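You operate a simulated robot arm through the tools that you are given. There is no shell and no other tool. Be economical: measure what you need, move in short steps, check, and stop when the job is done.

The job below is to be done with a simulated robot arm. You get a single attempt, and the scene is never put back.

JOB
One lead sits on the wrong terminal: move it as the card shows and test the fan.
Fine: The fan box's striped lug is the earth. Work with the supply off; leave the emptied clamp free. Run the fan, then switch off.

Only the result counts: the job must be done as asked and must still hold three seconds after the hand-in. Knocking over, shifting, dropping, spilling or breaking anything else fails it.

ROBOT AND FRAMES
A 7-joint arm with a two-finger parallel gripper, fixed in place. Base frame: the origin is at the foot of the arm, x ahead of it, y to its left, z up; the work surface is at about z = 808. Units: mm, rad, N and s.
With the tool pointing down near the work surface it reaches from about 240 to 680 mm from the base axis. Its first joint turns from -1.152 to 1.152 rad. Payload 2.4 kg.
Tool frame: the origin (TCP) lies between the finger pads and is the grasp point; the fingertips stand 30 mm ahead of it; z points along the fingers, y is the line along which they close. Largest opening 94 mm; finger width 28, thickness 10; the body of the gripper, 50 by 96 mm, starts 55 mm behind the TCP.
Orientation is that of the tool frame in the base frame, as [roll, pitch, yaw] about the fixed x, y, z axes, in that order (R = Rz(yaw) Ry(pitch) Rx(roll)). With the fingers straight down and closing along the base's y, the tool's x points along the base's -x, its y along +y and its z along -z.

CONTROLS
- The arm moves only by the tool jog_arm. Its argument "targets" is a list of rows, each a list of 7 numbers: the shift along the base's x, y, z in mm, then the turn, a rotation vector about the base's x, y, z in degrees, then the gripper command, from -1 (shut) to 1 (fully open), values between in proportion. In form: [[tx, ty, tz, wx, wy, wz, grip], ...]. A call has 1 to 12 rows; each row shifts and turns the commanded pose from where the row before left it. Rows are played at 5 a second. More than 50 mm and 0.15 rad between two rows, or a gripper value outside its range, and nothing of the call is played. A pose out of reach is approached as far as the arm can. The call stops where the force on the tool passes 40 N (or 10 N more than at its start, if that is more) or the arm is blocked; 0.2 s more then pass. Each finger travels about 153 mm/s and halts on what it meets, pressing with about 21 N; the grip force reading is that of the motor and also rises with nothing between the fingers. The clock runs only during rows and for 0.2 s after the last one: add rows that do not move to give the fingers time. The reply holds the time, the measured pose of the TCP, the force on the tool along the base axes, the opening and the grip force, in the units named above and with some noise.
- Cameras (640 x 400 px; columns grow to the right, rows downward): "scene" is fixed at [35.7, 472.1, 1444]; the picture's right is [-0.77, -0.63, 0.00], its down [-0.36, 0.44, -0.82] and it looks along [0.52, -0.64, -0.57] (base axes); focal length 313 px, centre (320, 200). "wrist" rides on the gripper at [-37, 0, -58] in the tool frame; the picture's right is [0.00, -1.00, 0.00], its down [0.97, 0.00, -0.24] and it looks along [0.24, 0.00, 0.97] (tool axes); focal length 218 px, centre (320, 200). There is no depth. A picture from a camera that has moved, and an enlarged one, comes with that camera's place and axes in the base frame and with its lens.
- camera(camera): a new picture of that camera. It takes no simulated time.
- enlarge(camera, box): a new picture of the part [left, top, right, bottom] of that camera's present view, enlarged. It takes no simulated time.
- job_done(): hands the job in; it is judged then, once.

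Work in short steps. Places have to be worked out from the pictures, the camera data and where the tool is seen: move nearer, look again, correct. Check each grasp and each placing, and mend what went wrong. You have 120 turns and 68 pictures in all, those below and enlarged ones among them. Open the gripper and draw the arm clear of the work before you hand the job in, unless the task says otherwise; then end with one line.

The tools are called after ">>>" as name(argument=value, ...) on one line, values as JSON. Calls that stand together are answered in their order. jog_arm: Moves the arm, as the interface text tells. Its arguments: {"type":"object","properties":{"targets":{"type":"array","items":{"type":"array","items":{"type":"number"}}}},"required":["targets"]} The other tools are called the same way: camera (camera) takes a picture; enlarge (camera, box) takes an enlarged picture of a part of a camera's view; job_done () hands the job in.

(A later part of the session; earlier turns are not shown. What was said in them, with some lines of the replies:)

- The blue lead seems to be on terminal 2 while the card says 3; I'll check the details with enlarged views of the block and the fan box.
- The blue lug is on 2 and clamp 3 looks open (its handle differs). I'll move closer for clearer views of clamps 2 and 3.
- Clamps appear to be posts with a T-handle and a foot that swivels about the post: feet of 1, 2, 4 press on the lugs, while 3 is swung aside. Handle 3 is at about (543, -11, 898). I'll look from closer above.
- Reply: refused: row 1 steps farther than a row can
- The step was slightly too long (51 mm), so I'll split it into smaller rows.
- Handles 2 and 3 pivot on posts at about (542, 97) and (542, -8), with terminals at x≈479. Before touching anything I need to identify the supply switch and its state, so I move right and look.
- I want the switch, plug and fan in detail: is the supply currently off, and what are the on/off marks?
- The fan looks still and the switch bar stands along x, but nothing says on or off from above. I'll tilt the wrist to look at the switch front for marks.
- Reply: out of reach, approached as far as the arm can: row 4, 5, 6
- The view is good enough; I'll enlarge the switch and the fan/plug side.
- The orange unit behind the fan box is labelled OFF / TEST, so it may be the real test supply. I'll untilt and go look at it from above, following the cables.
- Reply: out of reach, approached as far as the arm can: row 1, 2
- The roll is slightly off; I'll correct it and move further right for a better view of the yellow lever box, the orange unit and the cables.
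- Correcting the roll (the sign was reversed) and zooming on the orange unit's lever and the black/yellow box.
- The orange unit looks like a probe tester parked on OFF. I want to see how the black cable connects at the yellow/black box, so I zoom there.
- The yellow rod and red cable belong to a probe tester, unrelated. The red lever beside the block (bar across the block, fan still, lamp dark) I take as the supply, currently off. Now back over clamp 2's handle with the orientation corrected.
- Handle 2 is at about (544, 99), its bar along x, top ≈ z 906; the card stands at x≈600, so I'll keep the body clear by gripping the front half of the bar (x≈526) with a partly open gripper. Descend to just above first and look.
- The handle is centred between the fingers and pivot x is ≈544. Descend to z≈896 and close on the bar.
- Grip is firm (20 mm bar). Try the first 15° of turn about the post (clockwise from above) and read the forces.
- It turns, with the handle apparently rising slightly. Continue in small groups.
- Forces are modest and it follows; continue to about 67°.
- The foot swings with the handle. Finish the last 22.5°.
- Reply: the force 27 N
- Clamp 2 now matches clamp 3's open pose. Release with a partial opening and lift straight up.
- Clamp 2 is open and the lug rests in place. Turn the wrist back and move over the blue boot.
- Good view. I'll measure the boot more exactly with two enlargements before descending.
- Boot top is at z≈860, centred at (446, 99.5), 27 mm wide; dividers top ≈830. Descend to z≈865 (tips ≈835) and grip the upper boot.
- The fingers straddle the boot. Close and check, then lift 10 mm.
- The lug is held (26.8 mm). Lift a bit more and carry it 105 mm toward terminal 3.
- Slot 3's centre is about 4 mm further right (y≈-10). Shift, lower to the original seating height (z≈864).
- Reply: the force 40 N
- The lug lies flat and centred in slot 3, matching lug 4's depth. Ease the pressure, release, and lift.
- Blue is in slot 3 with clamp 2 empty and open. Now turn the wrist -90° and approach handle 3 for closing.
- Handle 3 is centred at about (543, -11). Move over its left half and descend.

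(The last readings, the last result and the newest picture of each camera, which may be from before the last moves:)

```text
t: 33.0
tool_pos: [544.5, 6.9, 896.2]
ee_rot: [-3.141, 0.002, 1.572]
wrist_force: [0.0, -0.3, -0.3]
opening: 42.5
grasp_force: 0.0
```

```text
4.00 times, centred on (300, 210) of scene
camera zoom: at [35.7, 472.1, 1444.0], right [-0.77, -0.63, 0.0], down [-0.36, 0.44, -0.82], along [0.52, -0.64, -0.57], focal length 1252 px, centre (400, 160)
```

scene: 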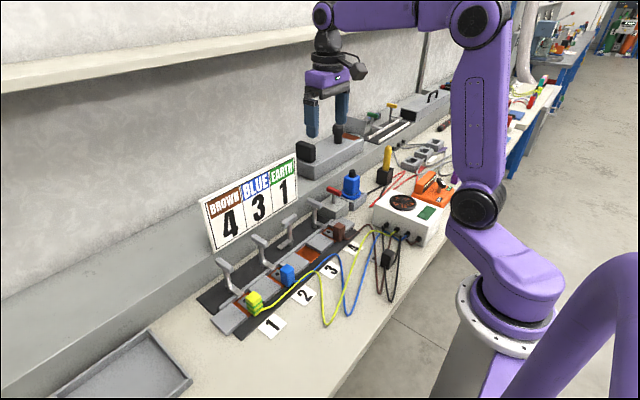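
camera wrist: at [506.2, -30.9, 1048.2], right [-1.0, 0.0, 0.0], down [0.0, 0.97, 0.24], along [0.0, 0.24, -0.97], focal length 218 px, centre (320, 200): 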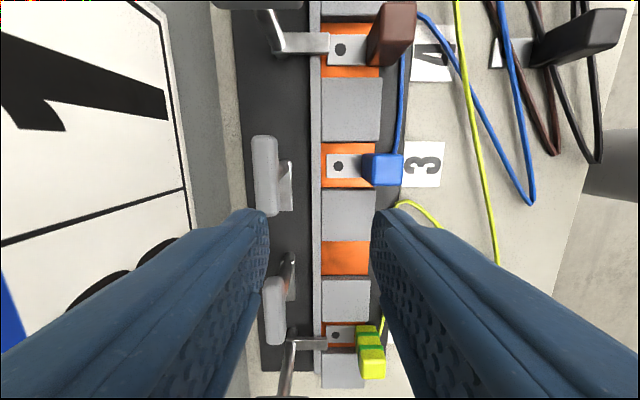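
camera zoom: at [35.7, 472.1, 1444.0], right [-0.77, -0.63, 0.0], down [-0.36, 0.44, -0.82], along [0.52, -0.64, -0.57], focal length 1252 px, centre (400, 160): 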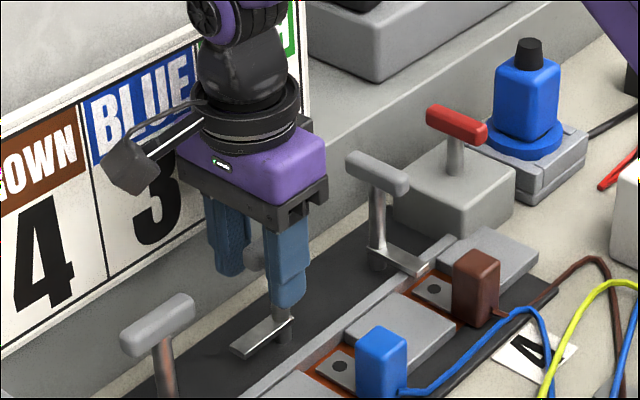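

In position. Close on the bar.

>>> jog_arm(targets=[[-1.5, 0, 0, 0, 0, 0, -1], [0, 0, 0, 0, 0, 0, -1], [0, 0, 0, 0, 0, 0, -1]])

```text
t: 33.8
tool_pos: [543.3, 6.1, 896.0]
ee_rot: [3.14, 0.003, 1.57]
wrist_force: [11.1, -1.3, -7.5]
opening: 20.3
grasp_force: 45.4
```

Gripped. Rotate +15° about the post, checking forces.

>>> jog_arm(targets=[[-2.35, -0.15, 0, 0, 0, 7.5, -1], [-2.31, -0.46, 0, 0, 0, 7.5, -1], [-2.23, -0.76, 0, 0, 0, 7.5, -1], [0, 0, 0, 0, 0, 0, -1]])

```text
t: 34.8
tool_pos: [536.9, 4.8, 896.6]
ee_rot: [3.137, 0.003, 1.966]
wrist_force: [23.2, -1.4, -12.4]
opening: 20.7
grasp_force: 45.4
```

Follows well. Continue.

>>> jog_arm(targets=[[-1.6, -1.04, 0, 0, 0, 7.5, -1], [-1.7, -1.31, 0, 0, 0, 7.5, -1], [-1.77, -1.55, 0, 0, 0, 7.5, -1], [-1.55, -1.77, 0, 0, 0, 7.5, -1], [0, 0, 0, 0, 0, 0, -1]])

```text
t: 36.0
tool_pos: [530.1, 0.4, 896.7]
ee_rot: [3.139, 0.006, 2.487]
wrist_force: [22.8, -2.2, -7.7]
opening: 20.4
grasp_force: 45.2
```

Force is steady; keep turning.

>>> jog_arm(targets=[[-1.31, -1.96, 0, 0, 0, 7.5, -1], [-1.04, -2.11, 0, 0, 0, 7.5, -1], [-0.76, -2.23, 0, 0, 0, 7.5, -1], [0, 0, 0, 0, 0, 0, -1]])

>>> enlarge(camera="scene", box=[220, 170, 380, 270])

```text
t: 37.0
tool_pos: [525.8, -6.0, 896.3]
ee_rot: [-3.141, 0.008, 2.882]
wrist_force: [21.8, 3.2, -0.3]
opening: 20.4
grasp_force: 45.3
```

```text
4.00 times, centred on (300, 220) of scene
camera zoom: at [36.3, 472.1, 1443.9], right [-0.77, -0.63, 0.0], down [-0.36, 0.44, -0.82], along [0.52, -0.64, -0.57], focal length 1252 px, centre (400, 120)
```

zoom: 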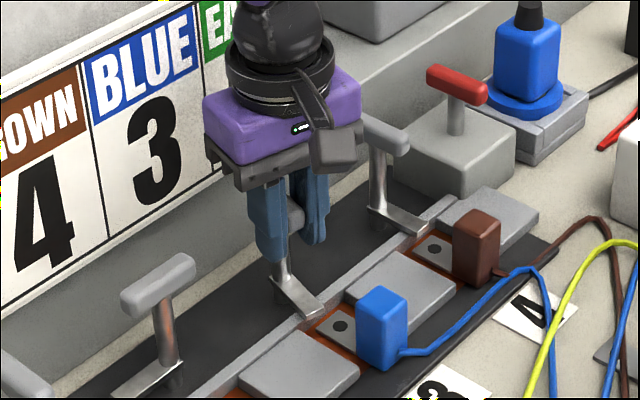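

Nearly there; the last 15°.

>>> jog_arm(targets=[[0.2, -2.31, 0, 0, 0, 7.5, -1], [0.3, -2.35, 0, 0, 0, 7.5, -1], [0, 0, 0, 0, 0, 0, -1], [0, 0, 0, 0, 0, 0, -1]])

>>> enlarge(camera="scene", box=[220, 170, 380, 270])

```text
t: 38.0
tool_pos: [526.2, -9.7, 897.5]
ee_rot: [-3.141, 0.004, -3.139]
wrist_force: [9.4, 9.6, 10.3]
opening: 20.2
grasp_force: 45.3
```

```text
4.00 times, centred on (300, 220) of scene
camera zoom: at [35.7, 472.3, 1443.9], right [-0.77, -0.63, 0.0], down [-0.36, 0.44, -0.82], along [0.52, -0.64, -0.57], focal length 1252 px, centre (400, 120)
```

zoom: 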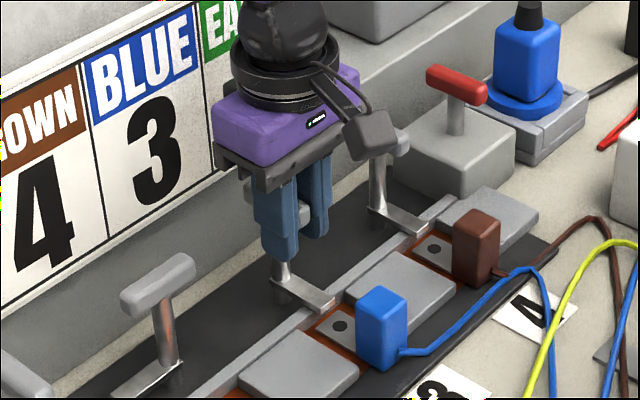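

Clamp 3 is now like clamp 4. Release, lift, and look from above.

>>> jog_arm(targets=[[0, 0, 0, 0, 0, 0, -0.1], [0, 0, 0, 0, 0, 0, -0.1], [0, 0, 35, 0, 0, 0, -0.1], [-20, 0, 40, 0, 0, 0, -0.1], [-30, 0, 35, 0, 0, 0, 0], [0, 0, 0, 0, 0, 0, 0]])

>>> camera(camera="wrist")

```text
t: 39.4
tool_pos: [475.4, -11.3, 1005.9]
ee_rot: [3.142, 0.002, 3.141]
wrist_force: [1.0, -0.5, -0.5]
opening: 47.1
grasp_force: 0.0
```

```text
21 pictures are left
camera wrist: at [512.4, -11.7, 1064.5], right [0.0, -1.0, 0.0], down [-0.97, 0.0, 0.24], along [-0.24, 0.0, -0.97], focal length 218 px, centre (320, 200)
```

wrist: 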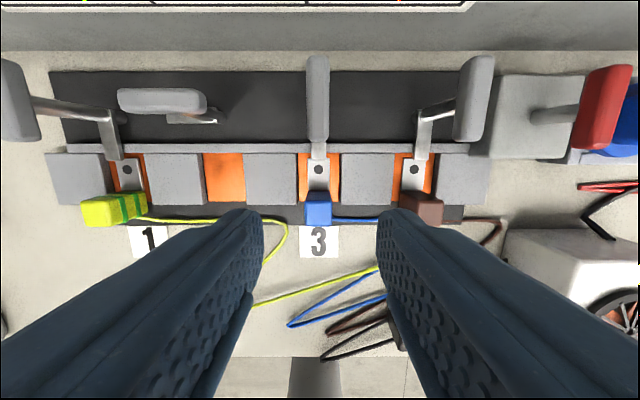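

Wiring now matches the card: earth 1, blue 3, brown 4, clamp 2 empty and open, switch bar unmoved. Next, go over the red supply switch.

>>> jog_arm(targets=[[5, -40, 0, 0, 0, 0, 0], [5, -40, 0, 0, 0, 0, 0], [5, -42, 0, 0, 0, 0, 0], [5, -42, -10, 0, 0, 0, 0], [5, -40, -10, 0, 0, 0, 0], [0, 0, -10, 0, 0, 0, 0], [0, 0, 0, 0, 0, 0, 0]])

>>> camera(camera="wrist")

>>> enlarge(camera="scene", box=[320, 140, 450, 240])

```text
t: 41.0
tool_pos: [500.7, -214.9, 975.9]
ee_rot: [3.14, 0.002, 3.141]
wrist_force: [-0.2, -0.1, -0.2]
opening: 46.8
grasp_force: 0.1
```

```text
20 pictures are left
camera wrist: at [537.0, -215.3, 1034.5], right [0.0, -1.0, 0.0], down [-0.97, 0.0, 0.24], along [-0.24, 0.0, -0.97], focal length 218 px, centre (320, 200)
```

wrist: 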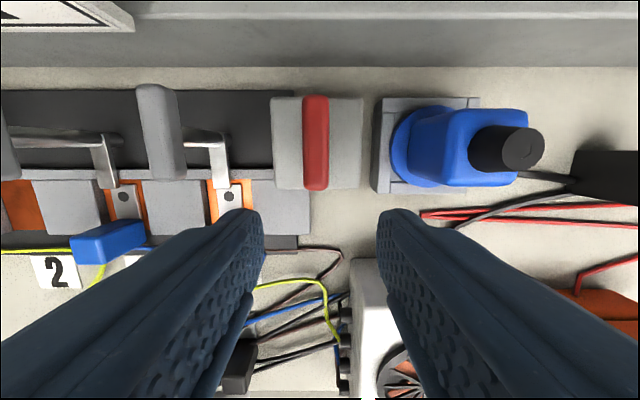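

```text
4.00 times, centred on (385, 190) of scene
camera zoom: at [35.8, 472.0, 1444.0], right [-0.77, -0.63, 0.0], down [-0.36, 0.44, -0.82], along [0.52, -0.64, -0.57], focal length 1252 px, centre (60, 240)
```

zoom: 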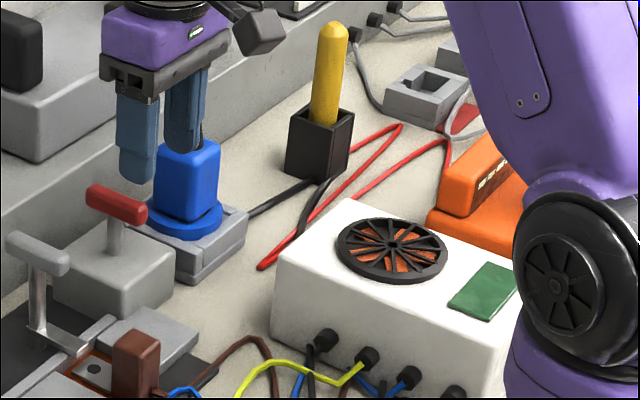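

The red bar is at (538.5, -213) along x; the fan is still idle. Descend onto its front half (x≈521), keeping the opening narrow, and grip.

>>> jog_arm(targets=[[10, 1, -25, 0, 0, 0, -0.1], [10, 1, -25, 0, 0, 0, -0.1], [0, 0, -25, 0, 0, 0, -0.1], [0, 0, -8, 0, 0, 0, -0.1], [0, 0, 0, 0, 0, 0, -1], [0, 0, 0, 0, 0, 0, -1], [0, 0, 0, 0, 0, 0, -1]])

>>> enlarge(camera="scene", box=[290, 140, 450, 240])

```text
t: 42.6
tool_pos: [519.7, -212.4, 893.3]
ee_rot: [-3.141, 0.002, 3.14]
wrist_force: [-0.2, 1.2, -2.9]
opening: 20.3
grasp_force: 45.3
```

```text
4.00 times, centred on (370, 190) of scene
camera zoom: at [35.8, 472.1, 1444.0], right [-0.77, -0.63, 0.0], down [-0.36, 0.44, -0.82], along [0.52, -0.64, -0.57], focal length 1252 px, centre (120, 240)
```

zoom: 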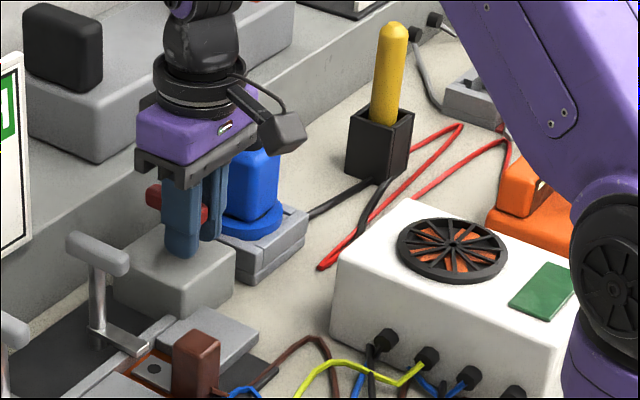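

Gripped. Try 15° clockwise and read the resistance.

>>> jog_arm(targets=[[0.15, 2.35, 0, 0, 0, -7.5, -1], [0.46, 2.31, 0, 0, 0, -7.5, -1], [0, 0, 0, 0, 0, 0, -1]])

```text
t: 43.4
tool_pos: [520.1, -207.6, 893.2]
ee_rot: [-3.139, 0.0, 2.878]
wrist_force: [-4.5, 3.8, -6.4]
opening: 20.3
grasp_force: 44.8
```

It turns freely this way. Continue.

>>> jog_arm(targets=[[0.76, 2.23, 0, 0, 0, -7.5, -1], [1.04, 2.11, 0, 0, 0, -7.5, -1], [1.31, 1.96, 0, 0, 0, -7.5, -1], [1.55, 1.77, 0, 0, 0, -7.5, -1], [0, 0, 0, 0, 0, 0, -1]])

>>> enlarge(camera="scene", box=[290, 140, 450, 240])

```text
t: 44.6
tool_pos: [524.6, -199.1, 893.1]
ee_rot: [3.141, -0.001, 2.353]
wrist_force: [-0.4, 3.1, -8.1]
opening: 20.2
grasp_force: 44.7
```

```text
4.00 times, centred on (370, 190) of scene
camera zoom: at [35.9, 472.1, 1444.0], right [-0.77, -0.63, 0.0], down [-0.36, 0.44, -0.82], along [0.52, -0.64, -0.57], focal length 1252 px, centre (120, 240)
```

zoom: 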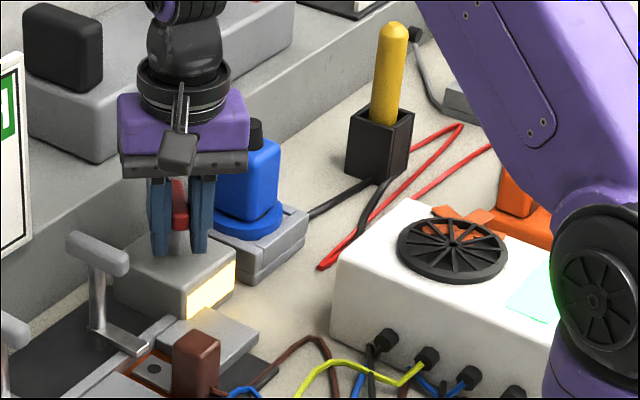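

The switch lamp and the fan panel lit: supply was off and is now on. Complete the turn, dwell a bit, and look.

>>> jog_arm(targets=[[1.77, 1.55, 0, 0, 0, -7.5, -1], [1.96, 1.31, 0, 0, 0, -7.5, -1], [2.11, 1.04, 0, 0, 0, -7.5, -1], [2.23, 0.76, 0, 0, 0, -7.5, -1], [2.31, 0.46, 0, 0, 0, -7.5, -1], [2.35, 0.15, 0, 0, 0, -7.5, -1], [0, 0, 0, 0, 0, 0, -1], [0, 0, 0, 0, 0, 0, -1], [0, 0, 0, 0, 0, 0, -1]])

>>> enlarge(camera="scene", box=[290, 140, 450, 240])

```text
t: 46.6
tool_pos: [538.2, -195.1, 893.2]
ee_rot: [-3.141, 0.002, 1.569]
wrist_force: [-12.6, 3.9, -10.2]
opening: 20.1
grasp_force: 44.4
```

```text
4.00 times, centred on (370, 190) of scene
camera zoom: at [35.6, 472.1, 1444.0], right [-0.77, -0.63, 0.0], down [-0.36, 0.44, -0.82], along [0.52, -0.64, -0.57], focal length 1252 px, centre (120, 240)
```

zoom: 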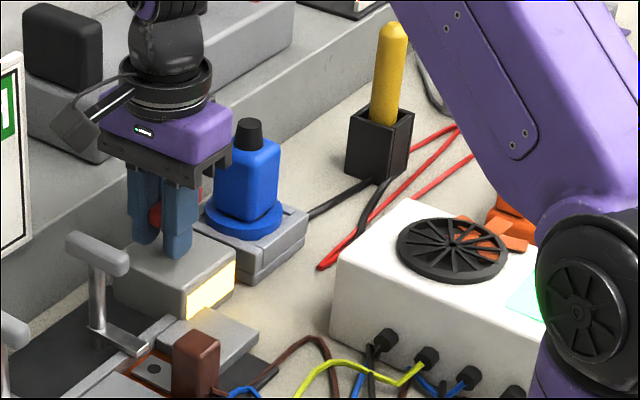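

The fan rotor is turning and the lamps are lit. Let it run about two seconds more, then check that it has moved.

>>> jog_arm(targets=[[0, 0, 0, 0, 0, 0, -1], [0, 0, 0, 0, 0, 0, -1], [0, 0, 0, 0, 0, 0, -1], [0, 0, 0, 0, 0, 0, -1], [0, 0, 0, 0, 0, 0, -1], [0, 0, 0, 0, 0, 0, -1], [0, 0, 0, 0, 0, 0, -1], [0, 0, 0, 0, 0, 0, -1], [0, 0, 0, 0, 0, 0, -1], [0, 0, 0, 0, 0, 0, -1], [0, 0, 0, 0, 0, 0, -1], [0, 0, 0, 0, 0, 0, -1]])

>>> enlarge(camera="scene", box=[290, 140, 450, 240])

```text
t: 49.2
tool_pos: [537.4, -195.4, 894.7]
ee_rot: [-3.14, 0.001, 1.569]
wrist_force: [-14.2, 0.7, -10.9]
opening: 20.5
grasp_force: 45.6
```

```text
4.00 times, centred on (370, 190) of scene
camera zoom: at [35.6, 472.0, 1444.0], right [-0.77, -0.63, 0.0], down [-0.36, 0.44, -0.82], along [0.52, -0.64, -0.57], focal length 1252 px, centre (120, 240)
```

zoom: 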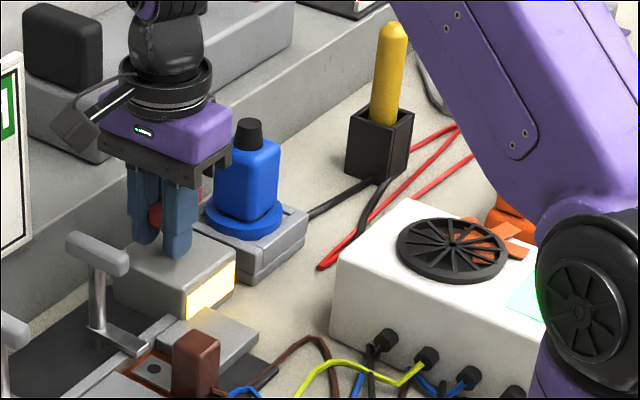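

The rotor keeps turning: the fan works. Now turn the switch back by 90° to off.

>>> jog_arm(targets=[[-2.35, -0.15, 0, 0, 0, 7.5, -1], [-2.31, -0.46, 0, 0, 0, 7.5, -1], [-2.23, -0.76, 0, 0, 0, 7.5, -1], [-2.11, -1.04, 0, 0, 0, 7.5, -1], [-1.96, -1.31, 0, 0, 0, 7.5, -1], [-1.77, -1.55, 0, 0, 0, 7.5, -1], [-1.55, -1.77, 0, 0, 0, 7.5, -1], [-1.31, -1.96, 0, 0, 0, 7.5, -1], [-1.04, -2.11, 0, 0, 0, 7.5, -1], [-0.76, -2.23, 0, 0, 0, 7.5, -1], [-0.46, -2.31, 0, 0, 0, 7.5, -1], [-0.15, -2.35, 0, 0, 0, 7.5, -1]])

>>> enlarge(camera="scene", box=[290, 140, 450, 240])

```text
t: 51.8
tool_pos: [520.2, -213.1, 893.3]
ee_rot: [3.14, 0.0, -3.138]
wrist_force: [-12.4, 1.5, -6.3]
opening: 20.2
grasp_force: 44.6
```

```text
4.00 times, centred on (370, 190) of scene
camera zoom: at [35.5, 472.1, 1444.0], right [-0.77, -0.63, 0.0], down [-0.36, 0.44, -0.82], along [0.52, -0.64, -0.57], focal length 1252 px, centre (120, 240)
```

zoom: 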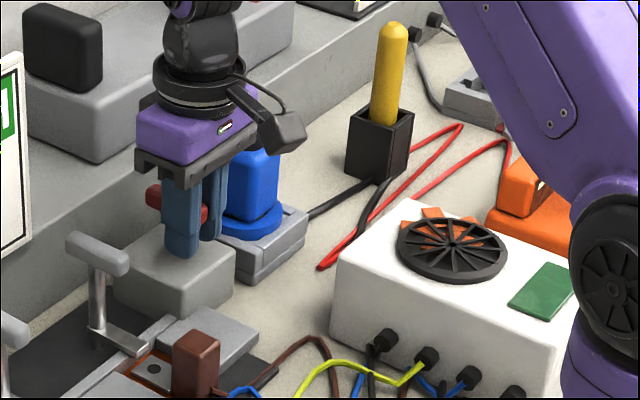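

The lamps are dark again, so the supply is off. Release, lift and retreat, then check everything.

>>> jog_arm(targets=[[0, 0, 0, 0, 0, 0, -0.1], [0, 0, 0, 0, 0, 0, -0.1], [0, 0, 35, 0, 0, 0, -0.1], [0, 0, 45, 0, 0, 0, -0.1], [-20, 20, 40, 0, 0, 0, 0], [-20, 30, 30, 0, 0, 0, 0.5], [-10, 40, 20, 0, 0, 0, 1], [0, 45, 10, 0, 0, 0, 1], [0, 45, 0, 0, 0, 0, 1], [0, 0, 0, 0, 0, 0, 1]])

>>> camera(camera="wrist")

>>> camera(camera="scene")

```text
t: 54.0
tool_pos: [470.1, -33.0, 1074.4]
ee_rot: [3.141, 0.002, 3.139]
wrist_force: [-0.2, 0.4, 0.6]
opening: 93.9
grasp_force: 0.0
```

```text
13 pictures are left
camera wrist: at [507.0, -33.1, 1132.3], right [0.0, -1.0, 0.0], down [-0.97, 0.0, 0.24], along [-0.24, 0.0, -0.97], focal length 218 px, centre (320, 200)
```

wrist: 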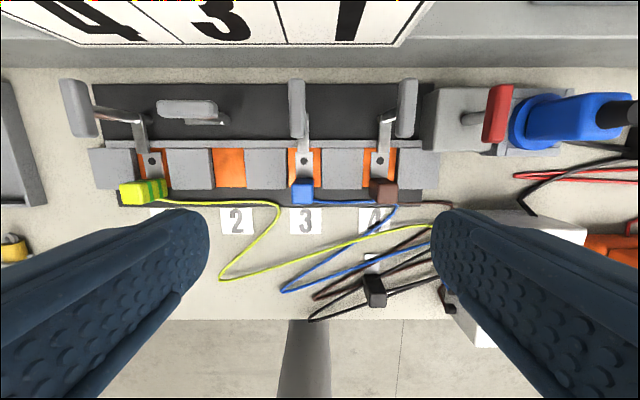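

```text
12 pictures are left
```

scene: 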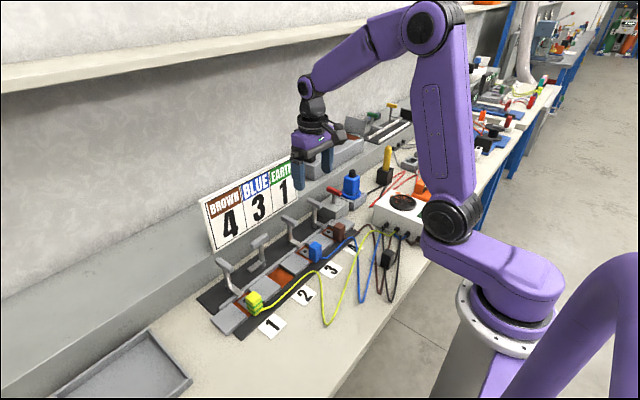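

Blue is clamped on 3, clamp 2 is empty and open, the switch is off, nothing else has shifted, and the arm is clear. Handing in.

>>> job_done()

```text
The job is handed in.
```

I moved the blue lead from terminal 2 to 3 as the card shows and clamped it; clamp 2 is left open and empty, the fan ran on test, and the supply is switched off again.
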